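You operate a simulated robot arm through the tools that you are given. There is no shell and no other tool.

Carry out the task below with a simulated robot arm. There is one attempt and no reset: what you move stays moved.

Task
Draw a cup of whey from vat 3 and swing it to SEAT.
Fine: wind the cup UP before swinging; leave the teal switch, the grey button and the ribbed cups.

Only the result counts: the job must be done as asked and must still hold three seconds after the hand-in. Knocking over, shifting, dropping, spilling or breaking anything else fails it.

Robot
A 7-joint arm with a two-finger parallel gripper, fixed in place. Base frame: the origin is at the foot of the arm, x ahead of it, y to its left, z up. Units: m, degrees, N and s.
With the tool pointing down near the work surface it reaches from about 0.24 to 0.68 m from the base axis. Its first joint turns from -66.0 to 66.0 degrees. Payload 2.4 kg.
Tool frame: the origin (TCP) lies between the finger pads and is the grasp point; the fingertips stand 0.03 m ahead of it; z points along the fingers, y is the line along which they close. Largest opening 0.094 m; finger width 0.028, thickness 0.01; the body of the gripper, 0.05 by 0.096 m, starts 0.055 m behind the TCP.
Orientation is that of the tool frame in the base frame, as a unit quaternion [x, y, z, w]. With the fingers straight down and closing along the base's y, the tool's x points along the base's -x, its y along +y and its z along -z.

Tools
- The arm moves only by the tool servo_tool. Its argument "plan" is a list of rows, each an object (a shift or turn left out is 0, a gripper value left out holds the last) with "xyz": the shift along the tool's x, y, z in mm, a list of three; "dr": the turn, a rotation vector about the tool's x, y, z in degrees, a list of three; "fingers": the opening, from 0 (shut) to 1 (fully open). In form: [{"xyz": [tx, ty, tz], "dr": [wx, wy, wz], "fingers": fingers}, ...]. A call has 1 to 20 rows; each row shifts and turns the commanded pose from where the row before left it, along the tool's axes as they then stand. Rows are played at 5 a second. More than 0.05 m and 8.6 degrees between two rows, or a gripper value outside its range, and nothing of the call is played. Where a pose cannot be reached the arm comes as near as it can. A force on the tool above 50 N (or 10 N above the force at the start of the call, whichever is more), or a blocked arm, ends the call early, and 0.2 s more pass. Each finger travels about 0.153 m/s and halts on what it meets, pressing with about 23 N; the grip force reading is that of the motor and also rises with nothing between the fingers. The clock runs only during rows and for 0.2 s after the last one: add rows that do not move to give the fingers time. It gives the time, the measured TCP pose, the force on the tool (base axes), the opening and the grip force at its end, in the units of the frame above (readings bear some noise), with the torque about the TCP (base axes, N m) and any sound that the robot's microphone picked up, and new pictures: "show" is both (left out), scene, wrist or none.
- Cameras (640 x 400 px; columns grow to the right, rows downward): "scene" is fixed at [0.0054, 0.4514, 1.4362]; the picture's right is [-0.96, -0.27, 0.00], its down [-0.18, 0.65, -0.74] and it looks along [0.20, -0.71, -0.68] (base axes); focal length 290 px, centre (320, 200). "wrist" rides on the gripper at [0.076, 0.014, -0.102] in the tool frame; the picture's right is [-0.18, 0.98, 0.00], its down [-0.75, -0.14, -0.64] and it looks along [-0.63, -0.12, 0.77] (tool axes); focal length 243 px, centre (320, 200). There is no depth. A picture from a camera that has moved, and an enlarged one, comes with that camera's place and axes in the base frame and with its lens. The place of the scene camera against the robot may be out by one fixed shift of up to 0.012 m in any direction.
- zoom(camera, box): a new picture of the part [left, top, right, bottom] of that camera's present view, enlarged. No time passes.
- finish_job(): hands the job in; it is judged then, once.

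Nothing tells you positions but the pictures and the camera data. Unless the task says otherwise, let go and move clear before handing in.

The tools are called as a command line: name --argument value ..., lists and objects as JSON in quotes. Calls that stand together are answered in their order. servo_tool: Moves the arm, as the interface text tells. Its arguments: {"type":"object","properties":{"plan":{"type":"array"},"show":{"type":"string","enum":["both","scene","wrist","none"]}},"required":["plan"]} The other tools are called the same way: zoom (camera, box) takes an enlarged picture of a part of a camera's view; finish_job () hands the job in.

At the start:

```text
time: 0.0
position: [0.2879, 0.1937, 1.1856]
tool_rot: [-0.001, 1.0, 0.001, 0.0]
force: [-1.1, 0.1, 0.6]
moment: [0.02, 0.01, 0.02]
opening: 0.094
gripper_force: 0.1
```

scene: 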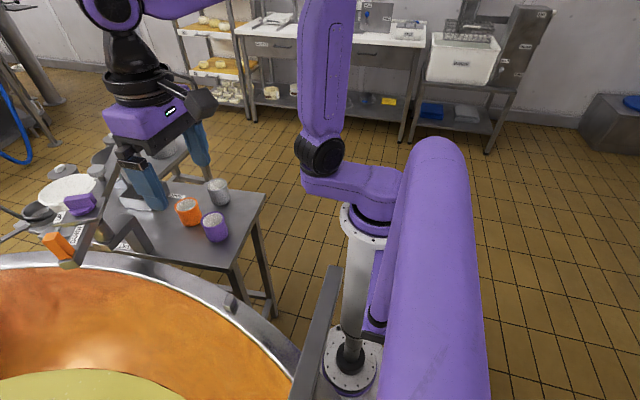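
wrist: 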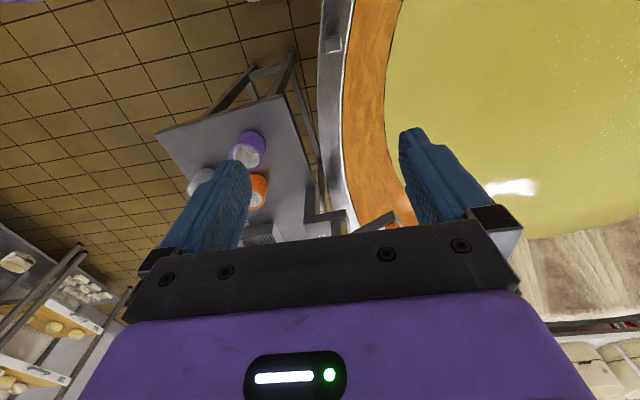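

I see a copper vat, a small table with ribbed cups, and some mechanism with orange and purple handles near the left edge of the scene picture. I'll zoom in to read labels before moving.

zoom --camera "scene" --box '[0, 120, 160, 280]'

zoom --camera "scene" --box '[100, 120, 300, 320]'

zoom --camera "wrist" --box '[150, 80, 420, 250]'

zoom --camera "scene" --box '[0, 200, 320, 400]'

```text
2.50 times, centred on (80, 200) of scene
camera zoom: at [0.0054, 0.4514, 1.4362], right [-0.96, -0.27, 0.0], down [-0.18, 0.65, -0.74], along [0.2, -0.71, -0.68], focal length 726 px, centre (920, 200)
```

zoom: 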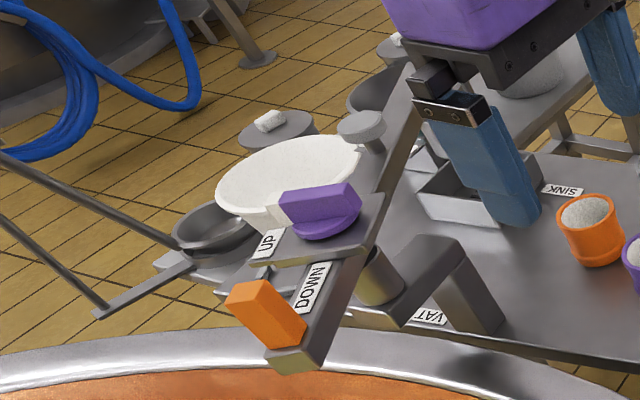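

```text
2.00 times, centred on (200, 220) of scene
camera zoom: at [0.0054, 0.4514, 1.4362], right [-0.96, -0.27, 0.0], down [-0.18, 0.65, -0.74], along [0.2, -0.71, -0.68], focal length 581 px, centre (560, 160)
```

zoom: 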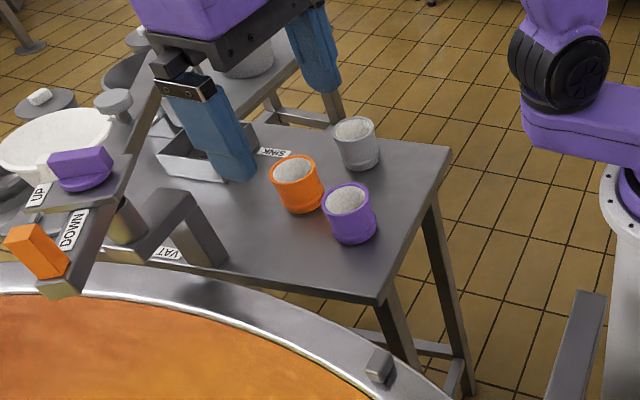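

```text
2.35 times, centred on (285, 165) of wrist
camera zoom: at [0.2103, 0.2064, 1.2887], right [0.18, 0.98, 0.0], down [0.75, -0.14, 0.64], along [0.63, -0.12, -0.77], focal length 571 px, centre (402, 282)
```

zoom: 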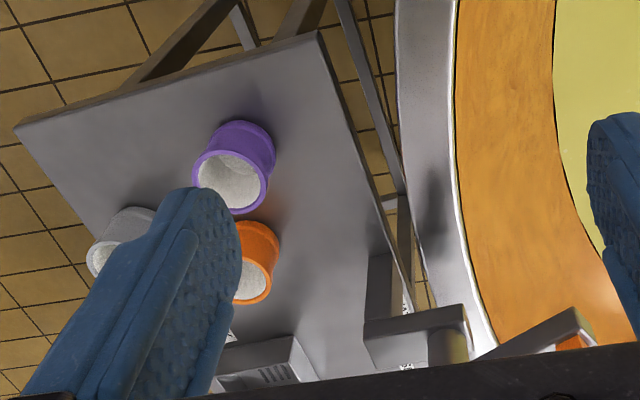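

```text
2.00 times, centred on (160, 300) of scene
camera zoom: at [0.0054, 0.4514, 1.4362], right [-0.96, -0.27, 0.0], down [-0.18, 0.65, -0.74], along [0.2, -0.71, -0.68], focal length 581 px, centre (640, 0)
```

zoom: 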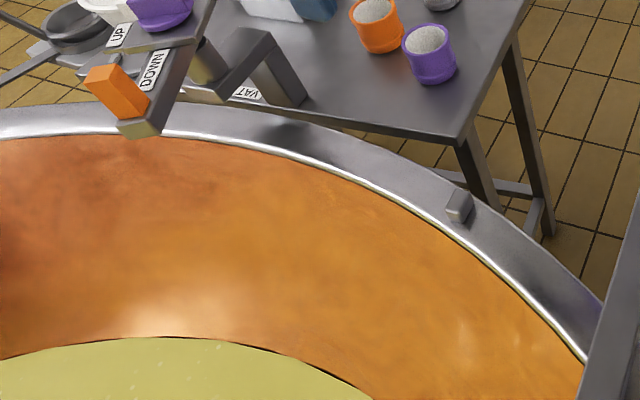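

The device near the vat rim has an orange handle, a purple knob plate marked UP/DOWN, and VAT and SINK labels. I take the orange handle to be around (0.52, 0.27, 1.0). I'll raise and tilt the tool to get a better view with the wrist camera, staying clear of everything.

servo_tool --plan '[{"xyz": [0, 0, -30]}, {"xyz": [0, 0, -30]}, {"xyz": [0, 0, -30], "dr": [0, -8, 0]}, {"xyz": [0, 0, -10], "dr": [0, -8, 0]}, {"dr": [0, -8, 0]}, {}]' --show "both"

```text
time: 1.4
position: [0.2872, 0.1943, 1.2846]
tool_rot: [0.001, 0.978, 0.0, 0.209]
force: [-0.3, 0.3, -0.4]
moment: [0.02, 0.0, -0.01]
opening: 0.094
gripper_force: 0.1
camera wrist: at [0.1738, 0.2075, 1.3475], right [0.17, 0.98, 0.08], down [0.43, -0.14, 0.89], along [0.89, -0.12, -0.44], focal length 243 px, centre (320, 200)
```

scene: 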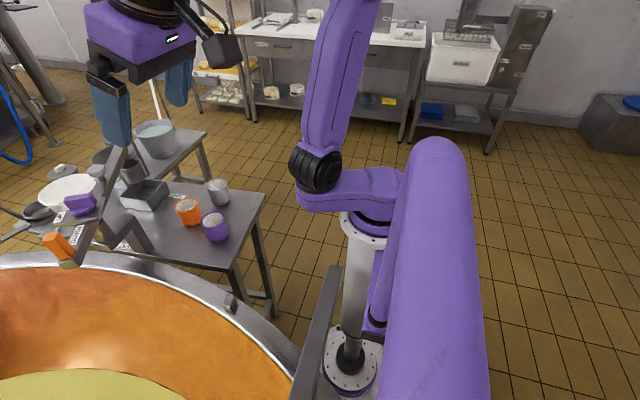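
wrist: 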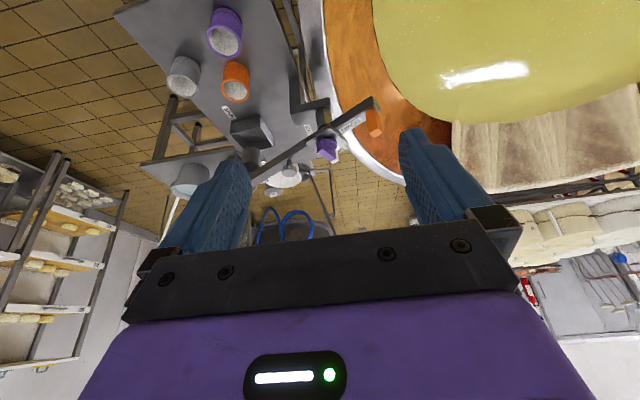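

zoom --camera "wrist" --box '[200, 70, 420, 240]'

zoom --camera "scene" --box '[0, 120, 180, 280]'

zoom --camera "wrist" --box '[100, 0, 320, 140]'

```text
2.35 times, centred on (310, 155) of wrist
camera zoom: at [0.1738, 0.2075, 1.3475], right [0.17, 0.98, 0.08], down [0.43, -0.14, 0.89], along [0.89, -0.12, -0.44], focal length 571 px, centre (344, 306)
```

zoom: 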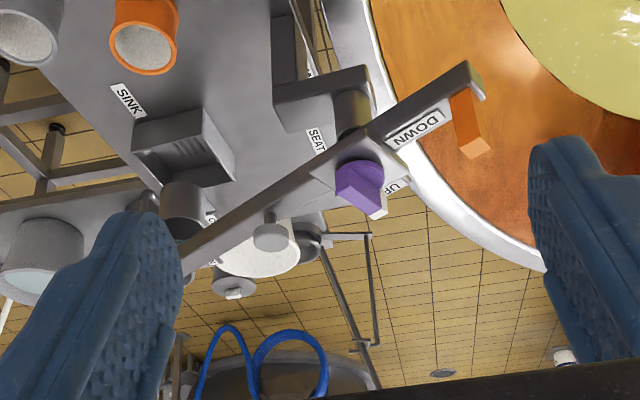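

```text
2.50 times, centred on (90, 200) of scene
camera zoom: at [0.0054, 0.4514, 1.4362], right [-0.96, -0.27, 0.0], down [-0.18, 0.65, -0.74], along [0.2, -0.71, -0.68], focal length 726 px, centre (895, 200)
```

zoom: 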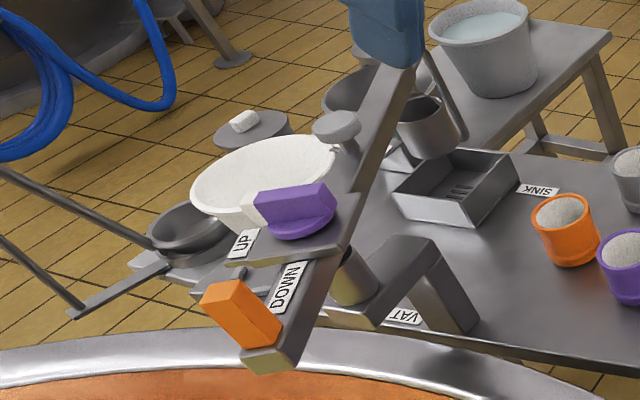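

```text
2.86 times, centred on (210, 70) of wrist
camera zoom: at [0.1738, 0.2075, 1.3475], right [0.17, 0.98, 0.08], down [0.43, -0.14, 0.89], along [0.89, -0.12, -0.44], focal length 693 px, centre (634, 571)
```

zoom: 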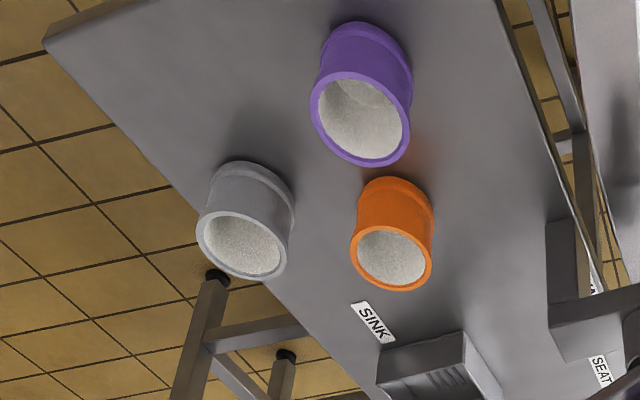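

I put the orange handle near (0.52, 0.27, 1.04), the purple knob and pivot near (0.573, 0.176), and a hanging cup near (0.67, -0.03, 0.96). Next I'll zoom tighter to read the labels.

zoom --camera "scene" --box '[40, 180, 140, 270]'

zoom --camera "scene" --box '[90, 130, 190, 200]'

zoom --camera "wrist" --box '[240, 90, 340, 190]'

zoom --camera "wrist" --box '[300, 80, 400, 170]'

zoom --camera "scene" --box '[0, 150, 120, 250]'

```text
4.44 times, centred on (90, 225) of scene
camera zoom: at [0.0054, 0.4514, 1.4362], right [-0.96, -0.27, 0.0], down [-0.18, 0.65, -0.74], along [0.2, -0.71, -0.68], focal length 1291 px, centre (1342, 89)
```

zoom: 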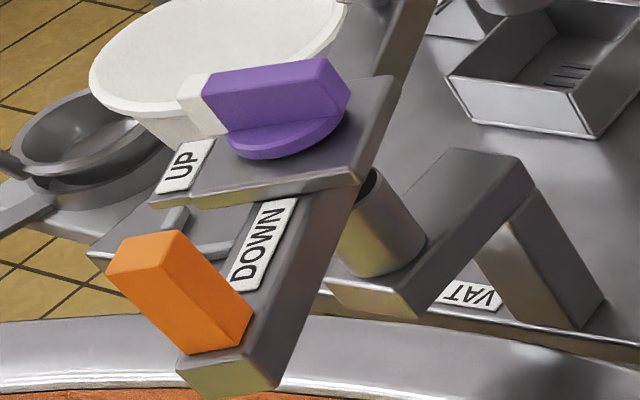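

```text
5.71 times, centred on (140, 165) of scene
camera zoom: at [0.0054, 0.4514, 1.4362], right [-0.96, -0.27, 0.0], down [-0.18, 0.65, -0.74], along [0.2, -0.71, -0.68], focal length 1660 px, centre (1349, 400)
```

zoom: 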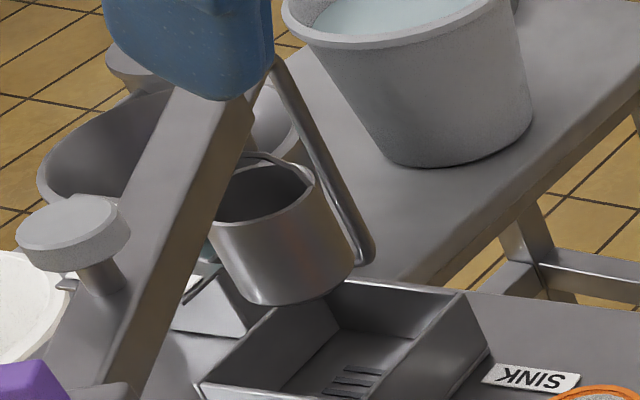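

```text
4.00 times, centred on (290, 140) of wrist
camera zoom: at [0.1738, 0.2075, 1.3475], right [0.17, 0.98, 0.08], down [0.43, -0.14, 0.89], along [0.89, -0.12, -0.44], focal length 970 px, centre (440, 440)
```

zoom: 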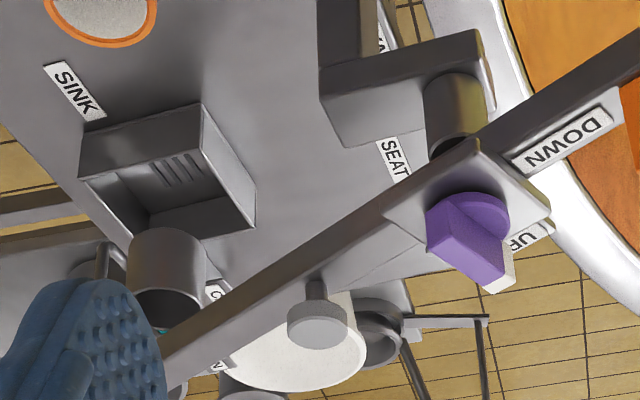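

```text
4.44 times, centred on (350, 125) of wrist
camera zoom: at [0.1738, 0.2075, 1.3475], right [0.17, 0.98, 0.08], down [0.43, -0.14, 0.89], along [0.89, -0.12, -0.44], focal length 1078 px, centre (187, 533)
```

zoom: 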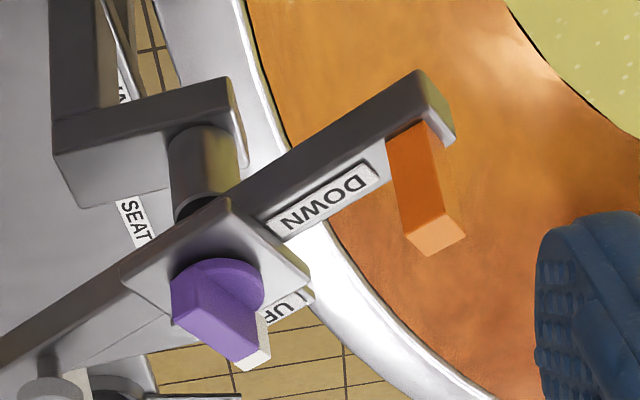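

```text
4.00 times, centred on (60, 200) of scene
camera zoom: at [0.0054, 0.4514, 1.4362], right [-0.96, -0.27, 0.0], down [-0.18, 0.65, -0.74], along [0.2, -0.71, -0.68], focal length 1162 px, centre (1360, 200)
```

zoom: 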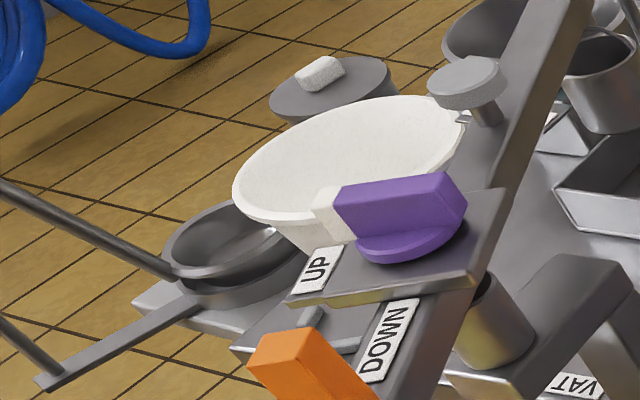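

The bar is a swinging jib: an orange handle at one end, a hanging cup at the other, and the purple knob's white tip pointing at UP. I'll move sideways and yaw to see the SEAT, VAT and other labels from another angle.

servo_tool --plan '[{"xyz": [0, -45, 0]}, {"xyz": [0, -45, 0]}, {"xyz": [0, -45, 0]}, {"xyz": [0, -45, 0]}, {"xyz": [0, -45, 0]}, {"xyz": [0, -45, 0]}, {"dr": [-3.25, 0, -7.31]}, {"dr": [-3.25, 0, -7.31]}, {"dr": [-3.25, 0, -7.31]}, {}]' --show "both"

```text
time: 3.6
position: [0.2865, -0.0768, 1.2877]
tool_rot: [-0.205, 0.957, 0.044, 0.203]
force: [-0.1, 0.3, -0.8]
moment: [-0.03, -0.03, 0.0]
opening: 0.0941
gripper_force: 0.0
camera wrist: at [0.1781, -0.1099, 1.3492], right [-0.25, 0.97, 0.07], down [0.45, 0.05, 0.89], along [0.86, 0.25, -0.44], focal length 243 px, centre (320, 200)
```

scene: 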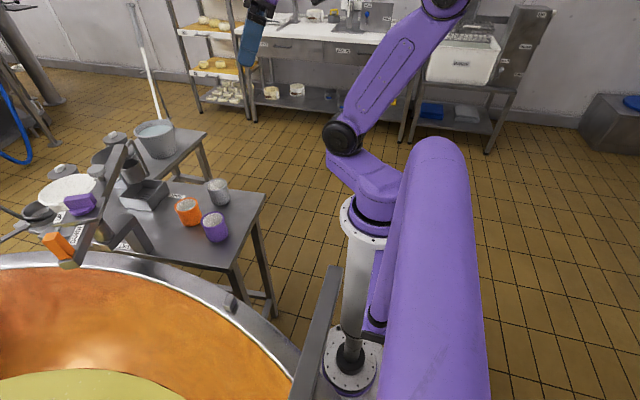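
wrist: 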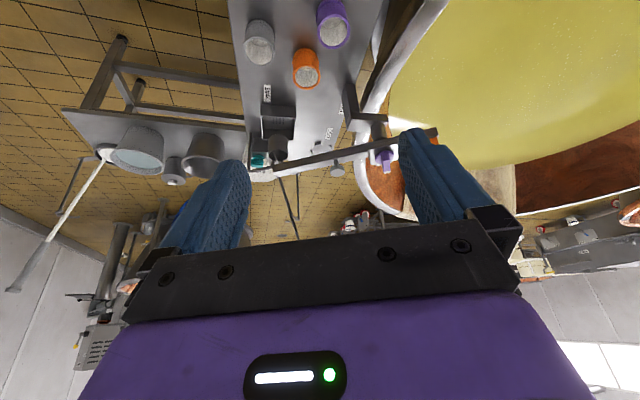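

zoom --camera "wrist" --box '[240, 70, 400, 190]'

zoom --camera "wrist" --box '[235, 110, 335, 190]'

zoom --camera "scene" --box '[70, 110, 190, 220]'

zoom --camera "wrist" --box '[320, 90, 400, 150]'

```text
3.33 times, centred on (320, 130) of wrist
camera zoom: at [0.1781, -0.1099, 1.3492], right [-0.25, 0.97, 0.07], down [0.45, 0.05, 0.89], along [0.86, 0.25, -0.44], focal length 809 px, centre (320, 433)
```

zoom: 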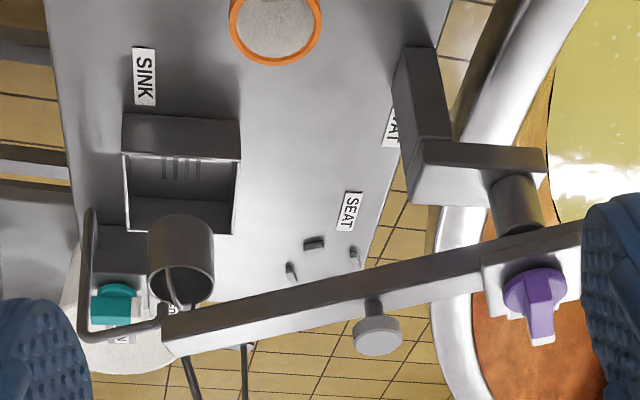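

```text
5.00 times, centred on (285, 150) of wrist
camera zoom: at [0.1781, -0.1099, 1.3492], right [-0.25, 0.97, 0.07], down [0.45, 0.05, 0.89], along [0.86, 0.25, -0.44], focal length 1213 px, centre (495, 450)
```

zoom: 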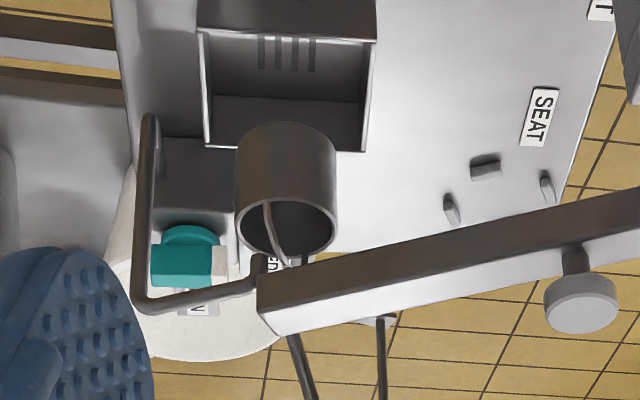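

```text
3.64 times, centred on (130, 165) of scene
camera zoom: at [0.0054, 0.4514, 1.4362], right [-0.96, -0.27, 0.0], down [-0.18, 0.65, -0.74], along [0.2, -0.71, -0.68], focal length 1056 px, centre (1011, 327)
```

zoom: 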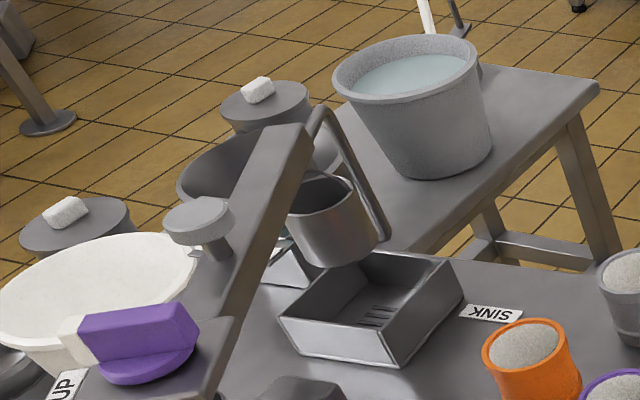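

```text
6.67 times, centred on (360, 120) of wrist
camera zoom: at [0.1781, -0.1099, 1.3492], right [-0.25, 0.97, 0.07], down [0.45, 0.05, 0.89], along [0.86, 0.25, -0.44], focal length 1618 px, centre (53, 733)
```

zoom: 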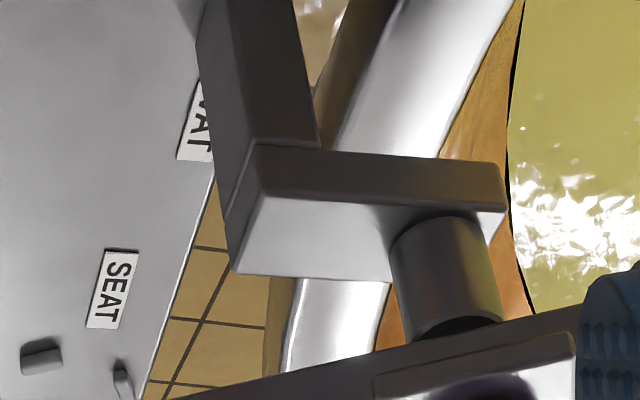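

The pieces are now clear. The cup hangs up over the SINK basin at about (0.727, -0.06, 0.93), and the SEAT pegs are near (0.838, 0.10, 0.80). The teal switch sits on a box by the sink, a grey button is on the bar, and the vat is on the +y side. I'll straighten the tool and move above the orange handle for a closer look.

servo_tool --plan '[{"dr": [0, 8, 0]}, {"dr": [0, 8, 0]}, {"dr": [0, 8, 0]}, {"xyz": [-35.4, 22.2, 0]}, {"xyz": [-35.4, 22.2, 0]}, {"xyz": [-35.4, 22.2, 0]}, {"xyz": [-35.4, 22.2, 0]}, {"xyz": [-35.4, 22.2, 0]}, {"xyz": [-35.4, 22.2, 0]}, {"xyz": [-35.4, 22.2, 0]}, {"xyz": [-35.4, 22.2, 0]}, {"xyz": [-35.4, 22.2, 0]}, {"xyz": [-35.4, 22.2, 0]}, {}]' --show "both"

```text
time: 6.6
position: [0.4852, 0.2522, 1.2875]
tool_rot: [-0.207, 0.978, 0.0, 0.0]
force: [-0.6, 0.3, -0.1]
moment: [0.01, -0.01, 0.02]
opening: 0.0941
gripper_force: 0.1
out of reach, approached as far as the arm can: row 13
camera wrist: at [0.4087, 0.2343, 1.39], right [-0.23, 0.97, 0.0], down [0.75, 0.18, 0.64], along [0.62, 0.15, -0.77], focal length 243 px, centre (320, 200)
```

scene: 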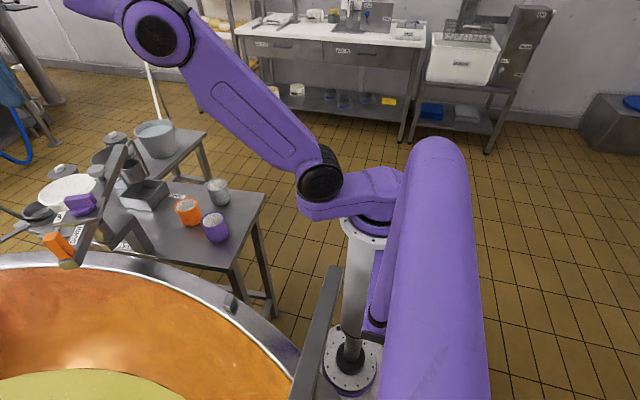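
wrist: 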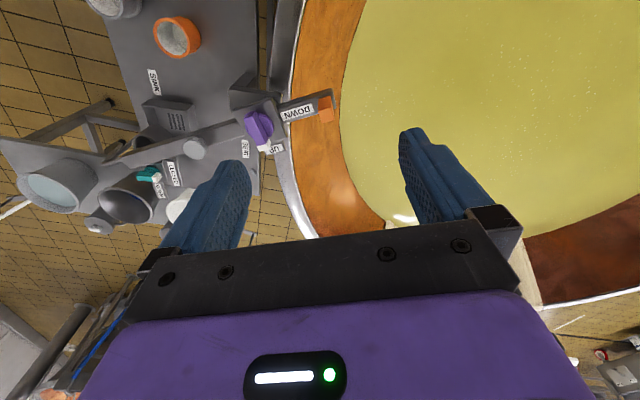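

I'm now almost above the mechanism, with a clear top-down view. I'll zoom in to refine positions and read the small labels.

zoom --camera "wrist" --box '[130, 60, 350, 220]'

zoom --camera "wrist" --box '[120, 120, 240, 200]'

zoom --camera "wrist" --box '[230, 70, 350, 160]'

```text
2.50 times, centred on (240, 140) of wrist
camera zoom: at [0.4087, 0.2343, 1.39], right [-0.23, 0.97, 0.0], down [0.75, 0.18, 0.64], along [0.62, 0.15, -0.77], focal length 606 px, centre (520, 350)
```

zoom: 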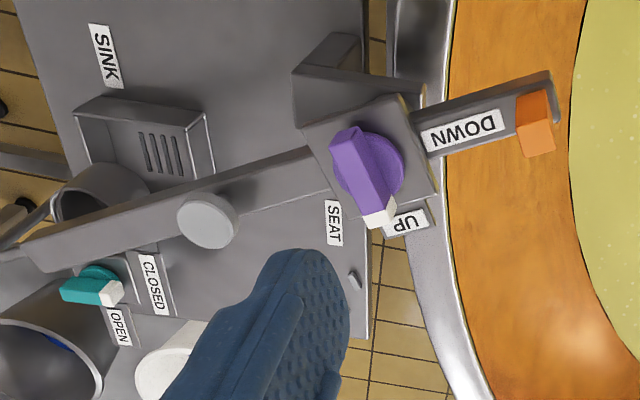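

```text
5.00 times, centred on (180, 160) of wrist
camera zoom: at [0.4087, 0.2343, 1.39], right [-0.23, 0.97, 0.0], down [0.75, 0.18, 0.64], along [0.62, 0.15, -0.77], focal length 1213 px, centre (1020, 400)
```

zoom: 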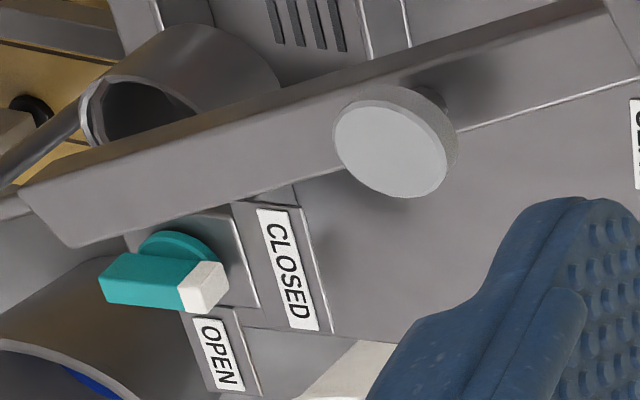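

```text
4.44 times, centred on (290, 115) of wrist
camera zoom: at [0.4087, 0.2343, 1.39], right [-0.23, 0.97, 0.0], down [0.75, 0.18, 0.64], along [0.62, 0.15, -0.77], focal length 1078 px, centre (453, 578)
```

zoom: 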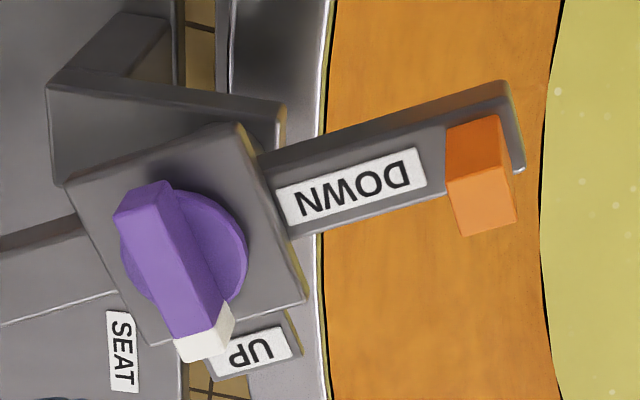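

The labels now read clearly: purple knob UP/DOWN and teal switch OPEN/CLOSED, which I'll leave alone. I place the pivot and knob at (0.583, 0.177) and the orange handle at (0.524, 0.271), z 1.00–1.065. I'll yaw so the fingers straddle the handle across the bar, and lower a little.

servo_tool --plan '[{"xyz": [0, 0, 8], "dr": [0, 0, 8.24]}, {"xyz": [0, 0, 8], "dr": [0, 0, 8.24]}, {"xyz": [0, 0, 8], "dr": [0, 0, 8.24]}, {"xyz": [0, 0, 8], "dr": [0, 0, 8.24]}, {"xyz": [0, 0, 8], "dr": [0, 0, 8.24]}, {"xyz": [0, 0, 8], "dr": [0, 0, 8.24]}, {"xyz": [0, 0, 8], "dr": [0, 0, 8.24]}, {"xyz": [0, 0, 8], "dr": [0, 0, 8.24]}, {"xyz": [0, 0, 8], "dr": [0, 0, 8.24]}, {"xyz": [0, 0, 8], "dr": [0, 0, 8.24]}, {}]' --show "both"

```text
time: 9.0
position: [0.4872, 0.2498, 1.2044]
tool_rot: [0.49, 0.872, 0.0, 0.0]
force: [0.4, -0.9, 0.0]
moment: [-0.02, -0.02, -0.04]
opening: 0.0941
gripper_force: 0.0
camera wrist: at [0.4591, 0.3213, 1.3067], right [0.93, 0.36, 0.0], down [0.27, -0.72, 0.64], along [0.23, -0.6, -0.77], focal length 243 px, centre (320, 200)
```

scene: 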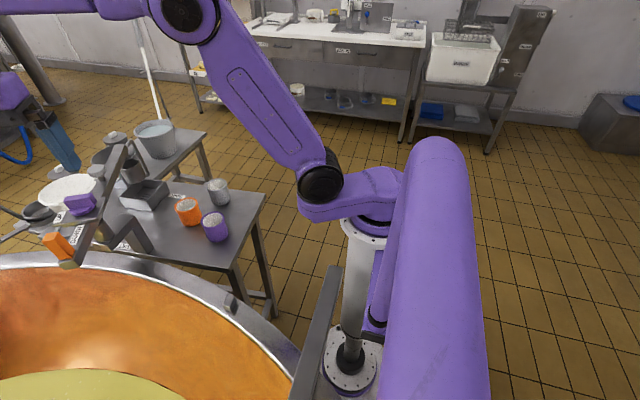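
wrist: 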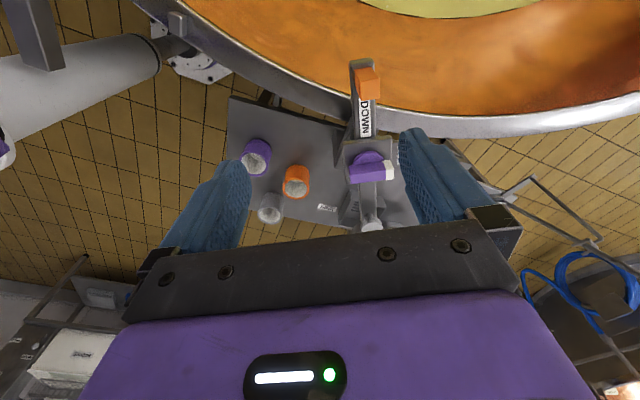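

The tool is aligned across the bar now. I'll zoom in to fix the handle position precisely before descending.

zoom --camera "wrist" --box '[320, 40, 420, 110]'

zoom --camera "wrist" --box '[310, 120, 430, 240]'

```text
5.71 times, centred on (370, 75) of wrist
camera zoom: at [0.4591, 0.3213, 1.3067], right [0.93, 0.36, 0.0], down [0.27, -0.72, 0.64], along [0.23, -0.6, -0.77], focal length 1386 px, centre (34, 914)
```

zoom: 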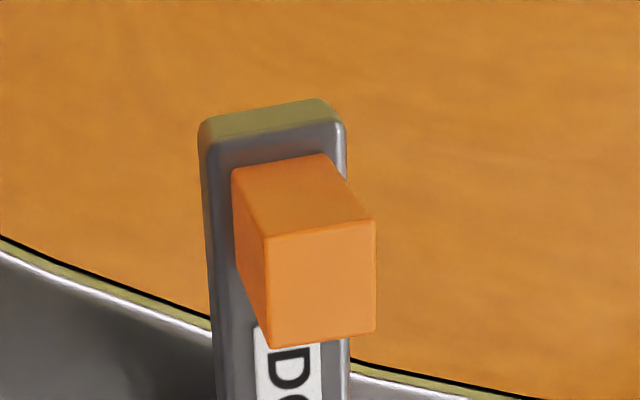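

```text
3.33 times, centred on (370, 180) of wrist
camera zoom: at [0.4591, 0.3213, 1.3067], right [0.93, 0.36, 0.0], down [0.27, -0.72, 0.64], along [0.23, -0.6, -0.77], focal length 809 px, centre (153, 267)
```

zoom: 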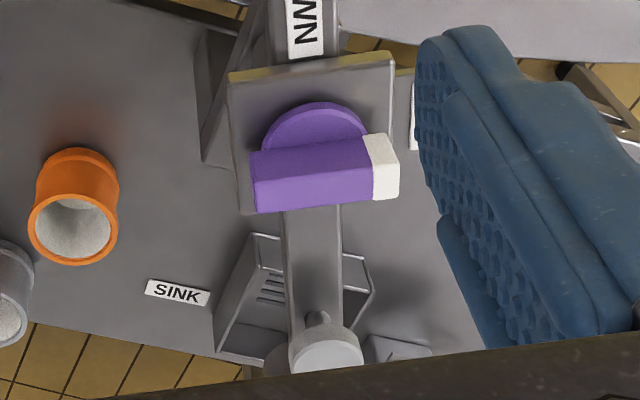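

The handle is 18 mm square with its centre near (0.530, 0.273), top at about z 1.05 and the bar's top at about z 1.00. I'll line up over it, descend partway and check.

servo_tool --plan '[{"xyz": [-1.5, 24.4, 0]}, {"xyz": [-1.4, 24.3, 0], "dr": [0, 0, 2]}, {"xyz": [0, 0, 35]}, {"xyz": [0, 0, 35]}, {"xyz": [0, 0, 30]}, {"xyz": [0, 0, 15]}, {}]' --show "both"

```text
time: 10.6
position: [0.5313, 0.2719, 1.0925]
tool_rot: [0.503, 0.864, -0.001, 0.0]
force: [0.6, -0.1, 0.7]
moment: [0.0, 0.01, 0.04]
opening: 0.094
gripper_force: 0.1
camera wrist: at [0.5045, 0.3431, 1.1938], right [0.95, 0.33, 0.0], down [0.25, -0.72, 0.64], along [0.21, -0.61, -0.77], focal length 243 px, centre (320, 200)
```

scene: 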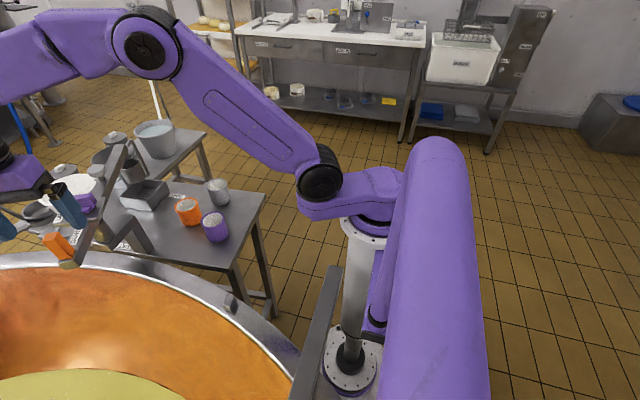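
wrist: 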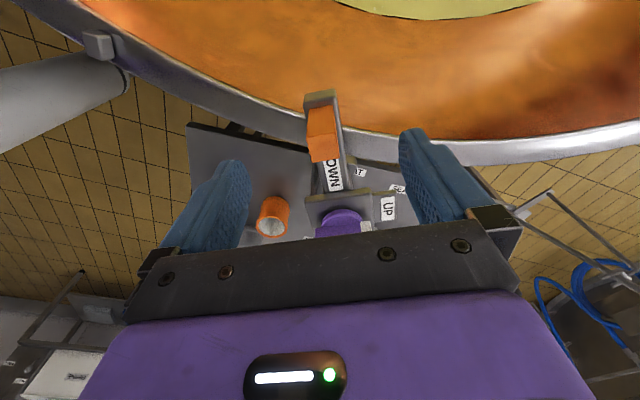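

The handle sits centred between the fingers. I'll descend to about z 1.045 with the fingertips still above the bar, then close gently.

servo_tool --plan '[{"xyz": [0, 0, 20]}, {"xyz": [0, 0, 15]}, {"xyz": [0, 0, 11]}, {}, {"fingers": 0.5}, {"fingers": 0.3}, {}]' --show "both"

```text
time: 12.2
position: [0.5293, 0.273, 1.0443]
tool_rot: [0.504, 0.864, 0.0, 0.0]
force: [0.0, -0.5, -0.2]
moment: [0.04, 0.0, 0.0]
opening: 0.028
gripper_force: 0.0
camera wrist: at [0.503, 0.3452, 1.1472], right [0.95, 0.33, 0.0], down [0.25, -0.72, 0.64], along [0.21, -0.61, -0.77], focal length 243 px, centre (320, 200)
```

scene: 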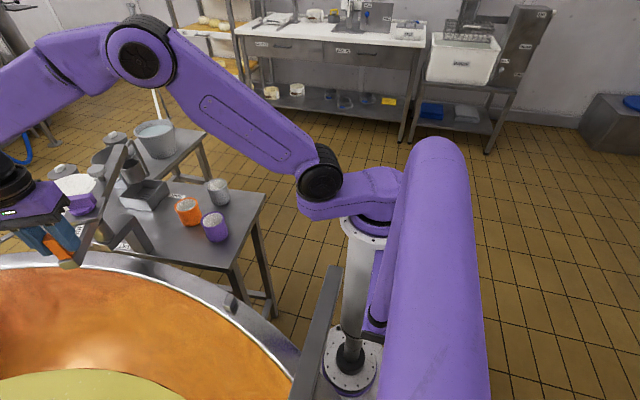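
wrist: 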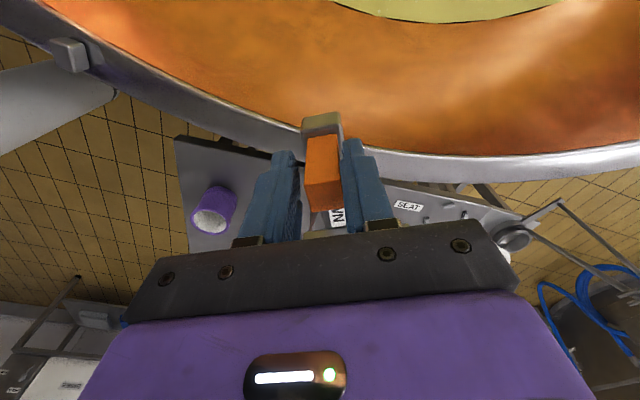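

The fingers now loosely straddle the handle. I'll keep a loose cage and swing counter-clockwise in a small test arc about the pivot (the handle moves toward the robot), checking forces and tracking.

servo_tool --plan '[{"fingers": 0.24}, {}, {"xyz": [-0.07, -3.8, 0], "dr": [0, 0, -2]}, {"xyz": [-0.15, -5.7, 0], "dr": [0, 0, -3]}, {"xyz": [-0.27, -7.6, 0], "dr": [0, 0, -4]}, {"xyz": [-0.27, -7.6, 0], "dr": [0, 0, -4]}, {"xyz": [-0.15, -5.7, 0], "dr": [0, 0, -3]}, {"xyz": [-0.07, -3.8, 0], "dr": [0, 0, -2]}, {}]' --show "both"

```text
time: 14.2
position: [0.5018, 0.252, 1.0439]
tool_rot: [0.362, 0.932, 0.0, 0.0]
force: [0.6, 1.1, -0.4]
moment: [-0.01, -0.03, -0.02]
opening: 0.0228
gripper_force: 0.2
camera wrist: at [0.454, 0.3129, 1.1474], right [0.8, 0.6, 0.0], down [0.46, -0.61, 0.64], along [0.39, -0.51, -0.77], focal length 243 px, centre (320, 200)
```

scene: 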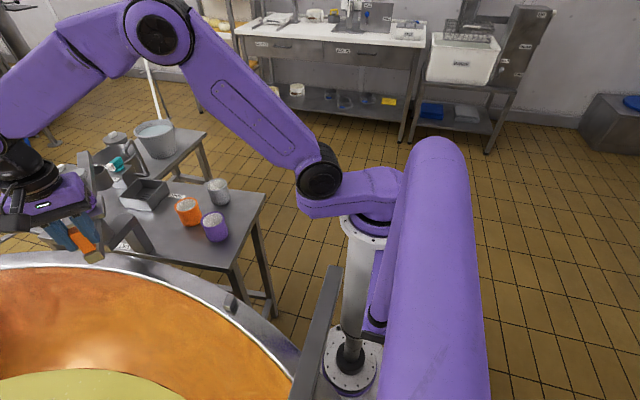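
wrist: 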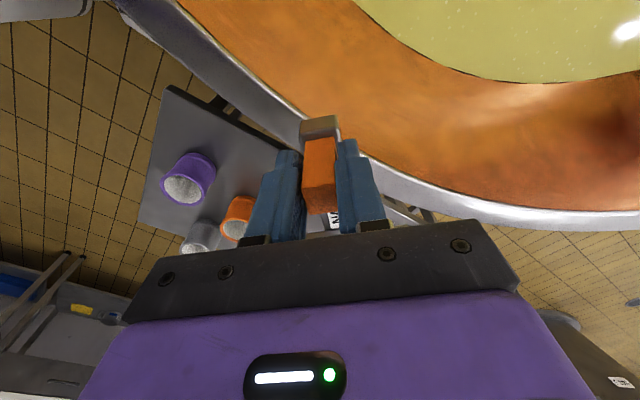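

The jib follows smoothly with almost no force, and the cup's bottom (about z 0.885) clears the vat rim (about z 0.845). I'll continue the swing toward the vat.

servo_tool --plan '[{"xyz": [-0.07, -3.8, 0], "dr": [0, 0, -2]}, {"xyz": [-0.15, -5.7, 0], "dr": [0, 0, -3]}, {"xyz": [-0.27, -7.6, 0], "dr": [0, 0, -4]}, {"xyz": [-0.27, -7.6, 0], "dr": [0, 0, -4]}, {"xyz": [-0.27, -7.6, 0], "dr": [0, 0, -4]}, {"xyz": [-0.27, -7.6, 0], "dr": [0, 0, -4]}, {"xyz": [-0.27, -7.6, 0], "dr": [0, 0, -4]}, {"xyz": [-0.27, -7.6, 0], "dr": [0, 0, -4]}, {"xyz": [-0.27, -7.6, 0], "dr": [0, 0, -4]}, {"xyz": [-0.27, -7.6, 0], "dr": [0, 0, -4]}, {"xyz": [-0.27, -7.6, 0], "dr": [0, 0, -4]}, {"xyz": [-0.27, -7.6, 0], "dr": [0, 0, -4]}, {"xyz": [-0.27, -7.6, 0], "dr": [0, 0, -4]}, {"xyz": [-0.15, -5.7, 0], "dr": [0, 0, -3]}, {"xyz": [-0.07, -3.8, 0], "dr": [0, 0, -2]}, {}]' --show "both"

```text
time: 17.6
position: [0.4774, 0.1561, 1.0445]
tool_rot: [-0.101, 0.995, 0.0, -0.001]
force: [-0.6, 1.7, 0.4]
moment: [0.06, -0.01, 0.01]
opening: 0.0227
gripper_force: 0.2
camera wrist: at [0.3987, 0.1547, 1.1464], right [-0.02, 1.0, 0.0], down [0.77, 0.01, 0.64], along [0.64, 0.01, -0.77], focal length 243 px, centre (320, 200)
```

scene: 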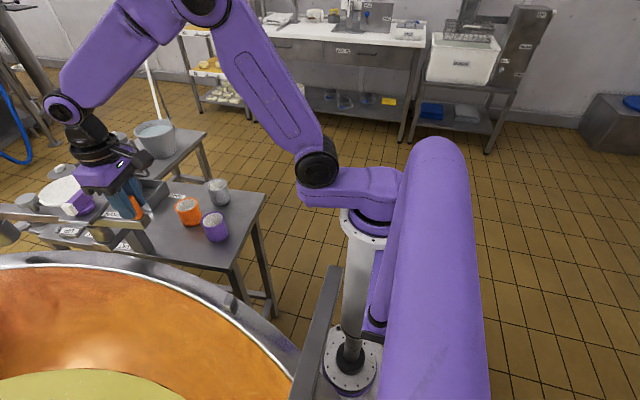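
wrist: 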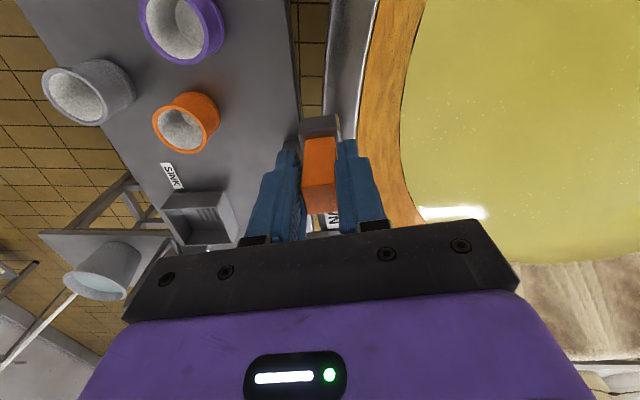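

The handle is at 191.5° and tracking on the arc is exact. I'll carry on to put the cup well over the whey (bar pointing +y).

servo_tool --plan '[{"xyz": [-0.07, -3.8, 0], "dr": [0, 0, -2]}, {"xyz": [-0.18, -6.18, 0], "dr": [0, 0, -3.25]}, {"xyz": [-0.3, -8.08, 0], "dr": [0, 0, -4.25]}, {"xyz": [-0.3, -8.08, 0], "dr": [0, 0, -4.25]}, {"xyz": [-0.3, -8.08, 0], "dr": [0, 0, -4.25]}, {"xyz": [-0.3, -8.08, 0], "dr": [0, 0, -4.25]}, {"xyz": [-0.3, -8.08, 0], "dr": [0, 0, -4.25]}, {"xyz": [-0.3, -8.08, 0], "dr": [0, 0, -4.25]}, {"xyz": [-0.3, -8.08, 0], "dr": [0, 0, -4.25]}, {"xyz": [-0.3, -8.08, 0], "dr": [0, 0, -4.25]}, {"xyz": [-0.3, -8.08, 0], "dr": [0, 0, -4.25]}, {"xyz": [-0.18, -6.18, 0], "dr": [0, 0, -3.25]}, {"xyz": [-0.07, -3.8, 0], "dr": [0, 0, -2]}, {}]' --show "both"

```text
time: 20.6
position: [0.5303, 0.0837, 1.0435]
tool_rot: [-0.503, 0.864, 0.0, 0.0]
force: [-0.2, -0.7, -0.4]
moment: [0.01, -0.01, -0.03]
opening: 0.0226
gripper_force: 0.1
camera wrist: at [0.4787, 0.024, 1.1463], right [-0.76, 0.65, 0.0], down [0.5, 0.59, 0.64], along [0.41, 0.49, -0.77], focal length 243 px, centre (320, 200)
```

scene: 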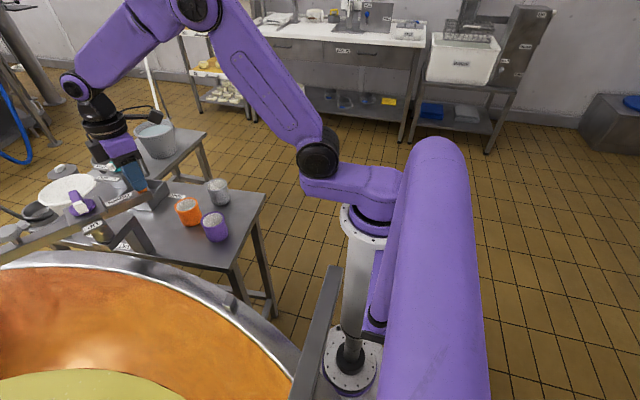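
wrist: 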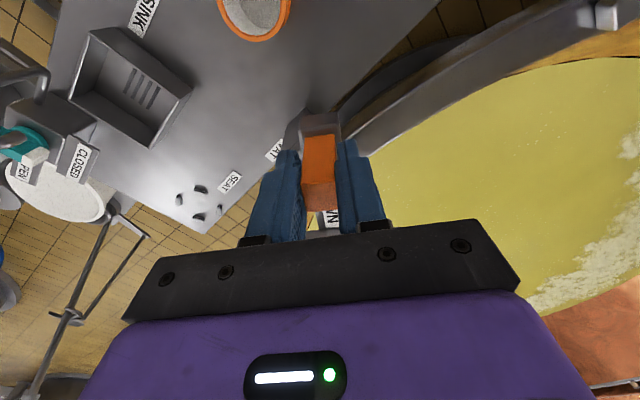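

The cup should now be over the vat at about +60°, and this view shows the SEAT pegs plainly. I'll zoom in on the seat for its centre, and on the scene's left edge.

zoom --camera "wrist" --box '[140, 140, 280, 240]'

zoom --camera "scene" --box '[0, 170, 160, 270]'

zoom --camera "wrist" --box '[340, 0, 640, 200]'

```text
4.00 times, centred on (210, 190) of wrist
camera zoom: at [0.4787, 0.024, 1.1463], right [-0.76, 0.65, 0.0], down [0.5, 0.59, 0.64], along [0.41, 0.49, -0.77], focal length 970 px, centre (760, 240)
```

zoom: 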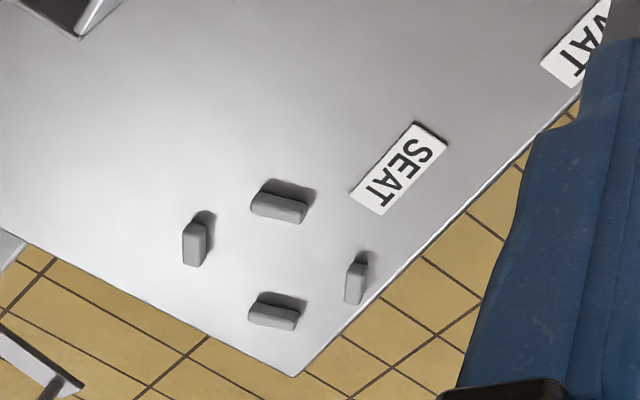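

```text
4.00 times, centred on (80, 220) of scene
camera zoom: at [0.0054, 0.4514, 1.4362], right [-0.96, -0.27, 0.0], down [-0.18, 0.65, -0.74], along [0.2, -0.71, -0.68], focal length 1162 px, centre (1280, 120)
```

zoom: 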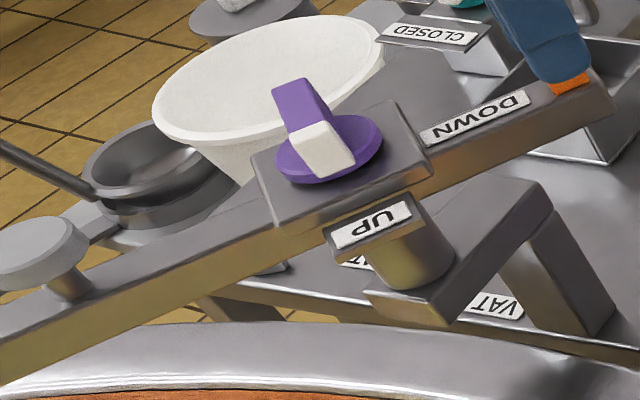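

```text
2.00 times, centred on (490, 100) of wrist
camera zoom: at [0.4787, 0.024, 1.1463], right [-0.76, 0.65, 0.0], down [0.5, 0.59, 0.64], along [0.41, 0.49, -0.77], focal length 485 px, centre (-20, 400)
```

zoom: 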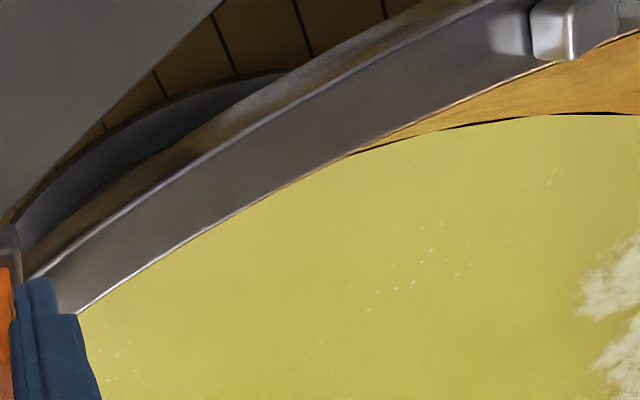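

The SEAT centre works out at about (0.838, 0.103), i.e. a cup angle near -16°. The vat's centre lies around 95° from the pivot, so I'll swing the last ~32° so the cup is well inside the vat.

servo_tool --plan '[{"xyz": [-0.07, -3.8, 0], "dr": [0, 0, -2]}, {"xyz": [-0.18, -6.18, 0], "dr": [0, 0, -3.25]}, {"xyz": [-0.3, -8.08, 0], "dr": [0, 0, -4.25]}, {"xyz": [-0.3, -8.08, 0], "dr": [0, 0, -4.25]}, {"xyz": [-0.3, -8.08, 0], "dr": [0, 0, -4.25]}, {"xyz": [-0.3, -8.08, 0], "dr": [0, 0, -4.25]}, {"xyz": [-0.3, -8.08, 0], "dr": [0, 0, -4.25]}, {"xyz": [-0.18, -6.18, 0], "dr": [0, 0, -3.25]}, {"xyz": [-0.07, -3.8, 0], "dr": [0, 0, -2]}, {}]' --show "both"

```text
time: 22.8
position: [0.5886, 0.0687, 1.0437]
tool_rot: [0.72, -0.694, 0.0, 0.0]
force: [1.9, 0.7, -0.9]
moment: [-0.01, 0.01, -0.01]
opening: 0.0232
gripper_force: 0.8
camera wrist: at [0.5765, -0.0088, 1.1465], right [-0.99, 0.15, 0.0], down [0.11, 0.76, 0.64], along [0.1, 0.63, -0.77], focal length 243 px, centre (320, 200)
```

scene: 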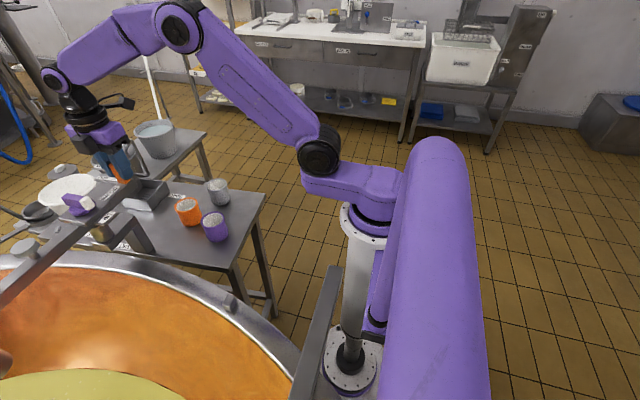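
wrist: 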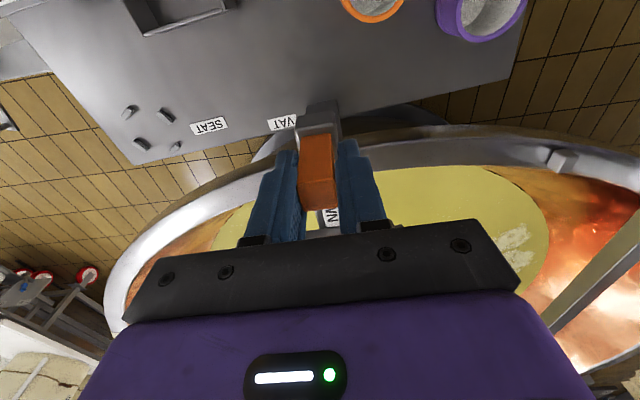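

The cup is now over the vat at about 92°. I'll open the fingers, rise clear of the handle, move above the purple knob and yaw to straddle it.

servo_tool --plan '[{"fingers": 0.7}, {}, {"xyz": [0, 0, -30]}, {"xyz": [0, 0, -35]}, {"xyz": [0, 0, -35], "fingers": 1.0}, {"xyz": [-36.5, 0.3, 0]}, {"xyz": [-36.5, 0.3, 0]}, {"xyz": [-36.4, 0.2, 0]}, {"dr": [0, 0, 8.2]}, {"dr": [0, 0, 8.2]}, {"dr": [0, 0, 8.2]}, {"dr": [0, 0, 8.2]}, {"dr": [0, 0, 8.2]}, {"dr": [0, 0, 8.2]}, {"dr": [0, 0, 8.2]}, {"dr": [0, 0, 8.2]}, {"dr": [0, 0, 8.2]}, {"dr": [0, 0, 8.2]}, {"dr": [0, 0, 8]}, {}]' --show "both"

```text
time: 27.0
position: [0.5846, 0.1808, 1.1427]
tool_rot: [-0.018, 1.0, -0.001, 0.0]
force: [-0.4, 0.2, -0.3]
moment: [-0.01, -0.03, 0.0]
opening: 0.094
gripper_force: 0.0
camera wrist: at [0.5063, 0.1906, 1.2461], right [0.15, 0.99, 0.0], down [0.76, -0.12, 0.64], along [0.63, -0.1, -0.77], focal length 243 px, centre (320, 200)
```

scene: 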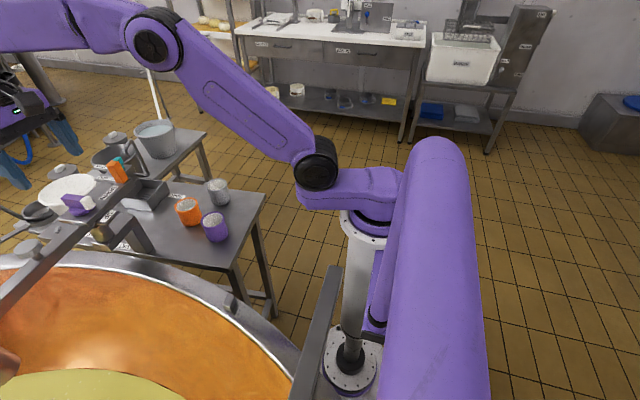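
wrist: 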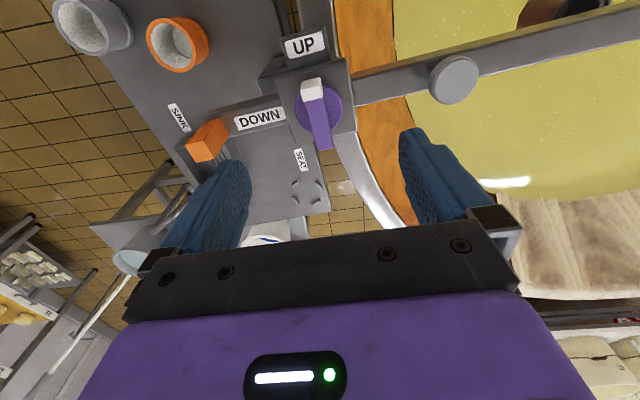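

I have a clear view of the knob with its white tip at UP and the cup over the whey at top right. I'll zoom to get the knob's exact place and angle.

zoom --camera "wrist" --box '[250, 20, 410, 170]'

zoom --camera "wrist" --box '[420, 0, 640, 120]'

zoom --camera "scene" --box '[0, 170, 200, 400]'

```text
2.67 times, centred on (330, 95) of wrist
camera zoom: at [0.5063, 0.1906, 1.2461], right [0.15, 0.99, 0.0], down [0.76, -0.12, 0.64], along [0.63, -0.1, -0.77], focal length 647 px, centre (293, 480)
```

zoom: 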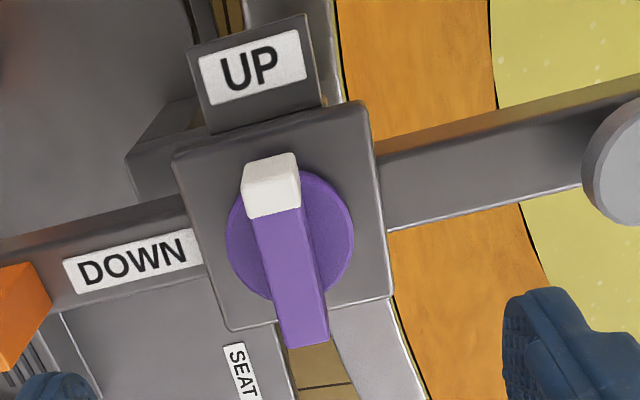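

```text
2.91 times, centred on (530, 60) of wrist
camera zoom: at [0.5063, 0.1906, 1.2461], right [0.15, 0.99, 0.0], down [0.76, -0.12, 0.64], along [0.63, -0.1, -0.77], focal length 706 px, centre (-291, 607)
```

zoom: 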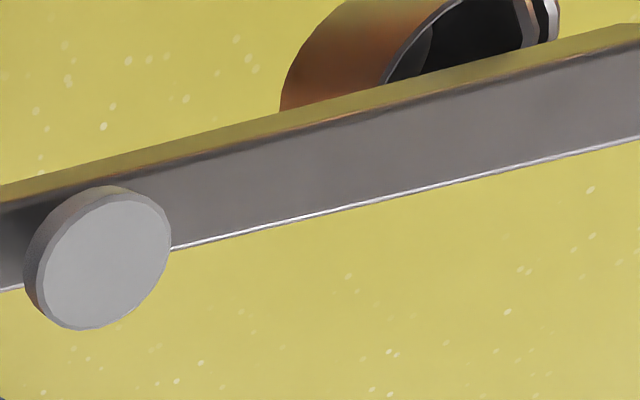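

```text
1.74 times, centred on (100, 285) of scene
camera zoom: at [0.0054, 0.4514, 1.4362], right [-0.96, -0.27, 0.0], down [-0.18, 0.65, -0.74], along [0.2, -0.71, -0.68], focal length 505 px, centre (703, 52)
```

zoom: 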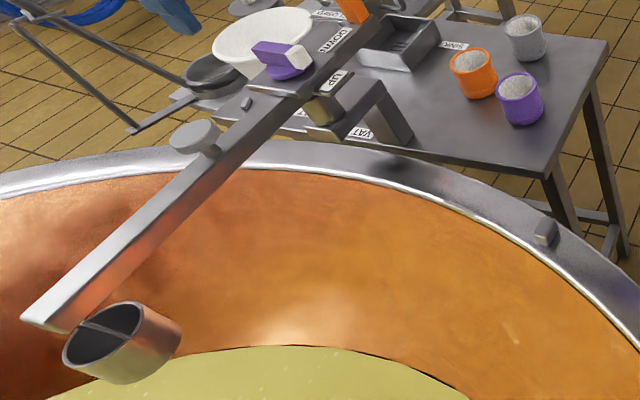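

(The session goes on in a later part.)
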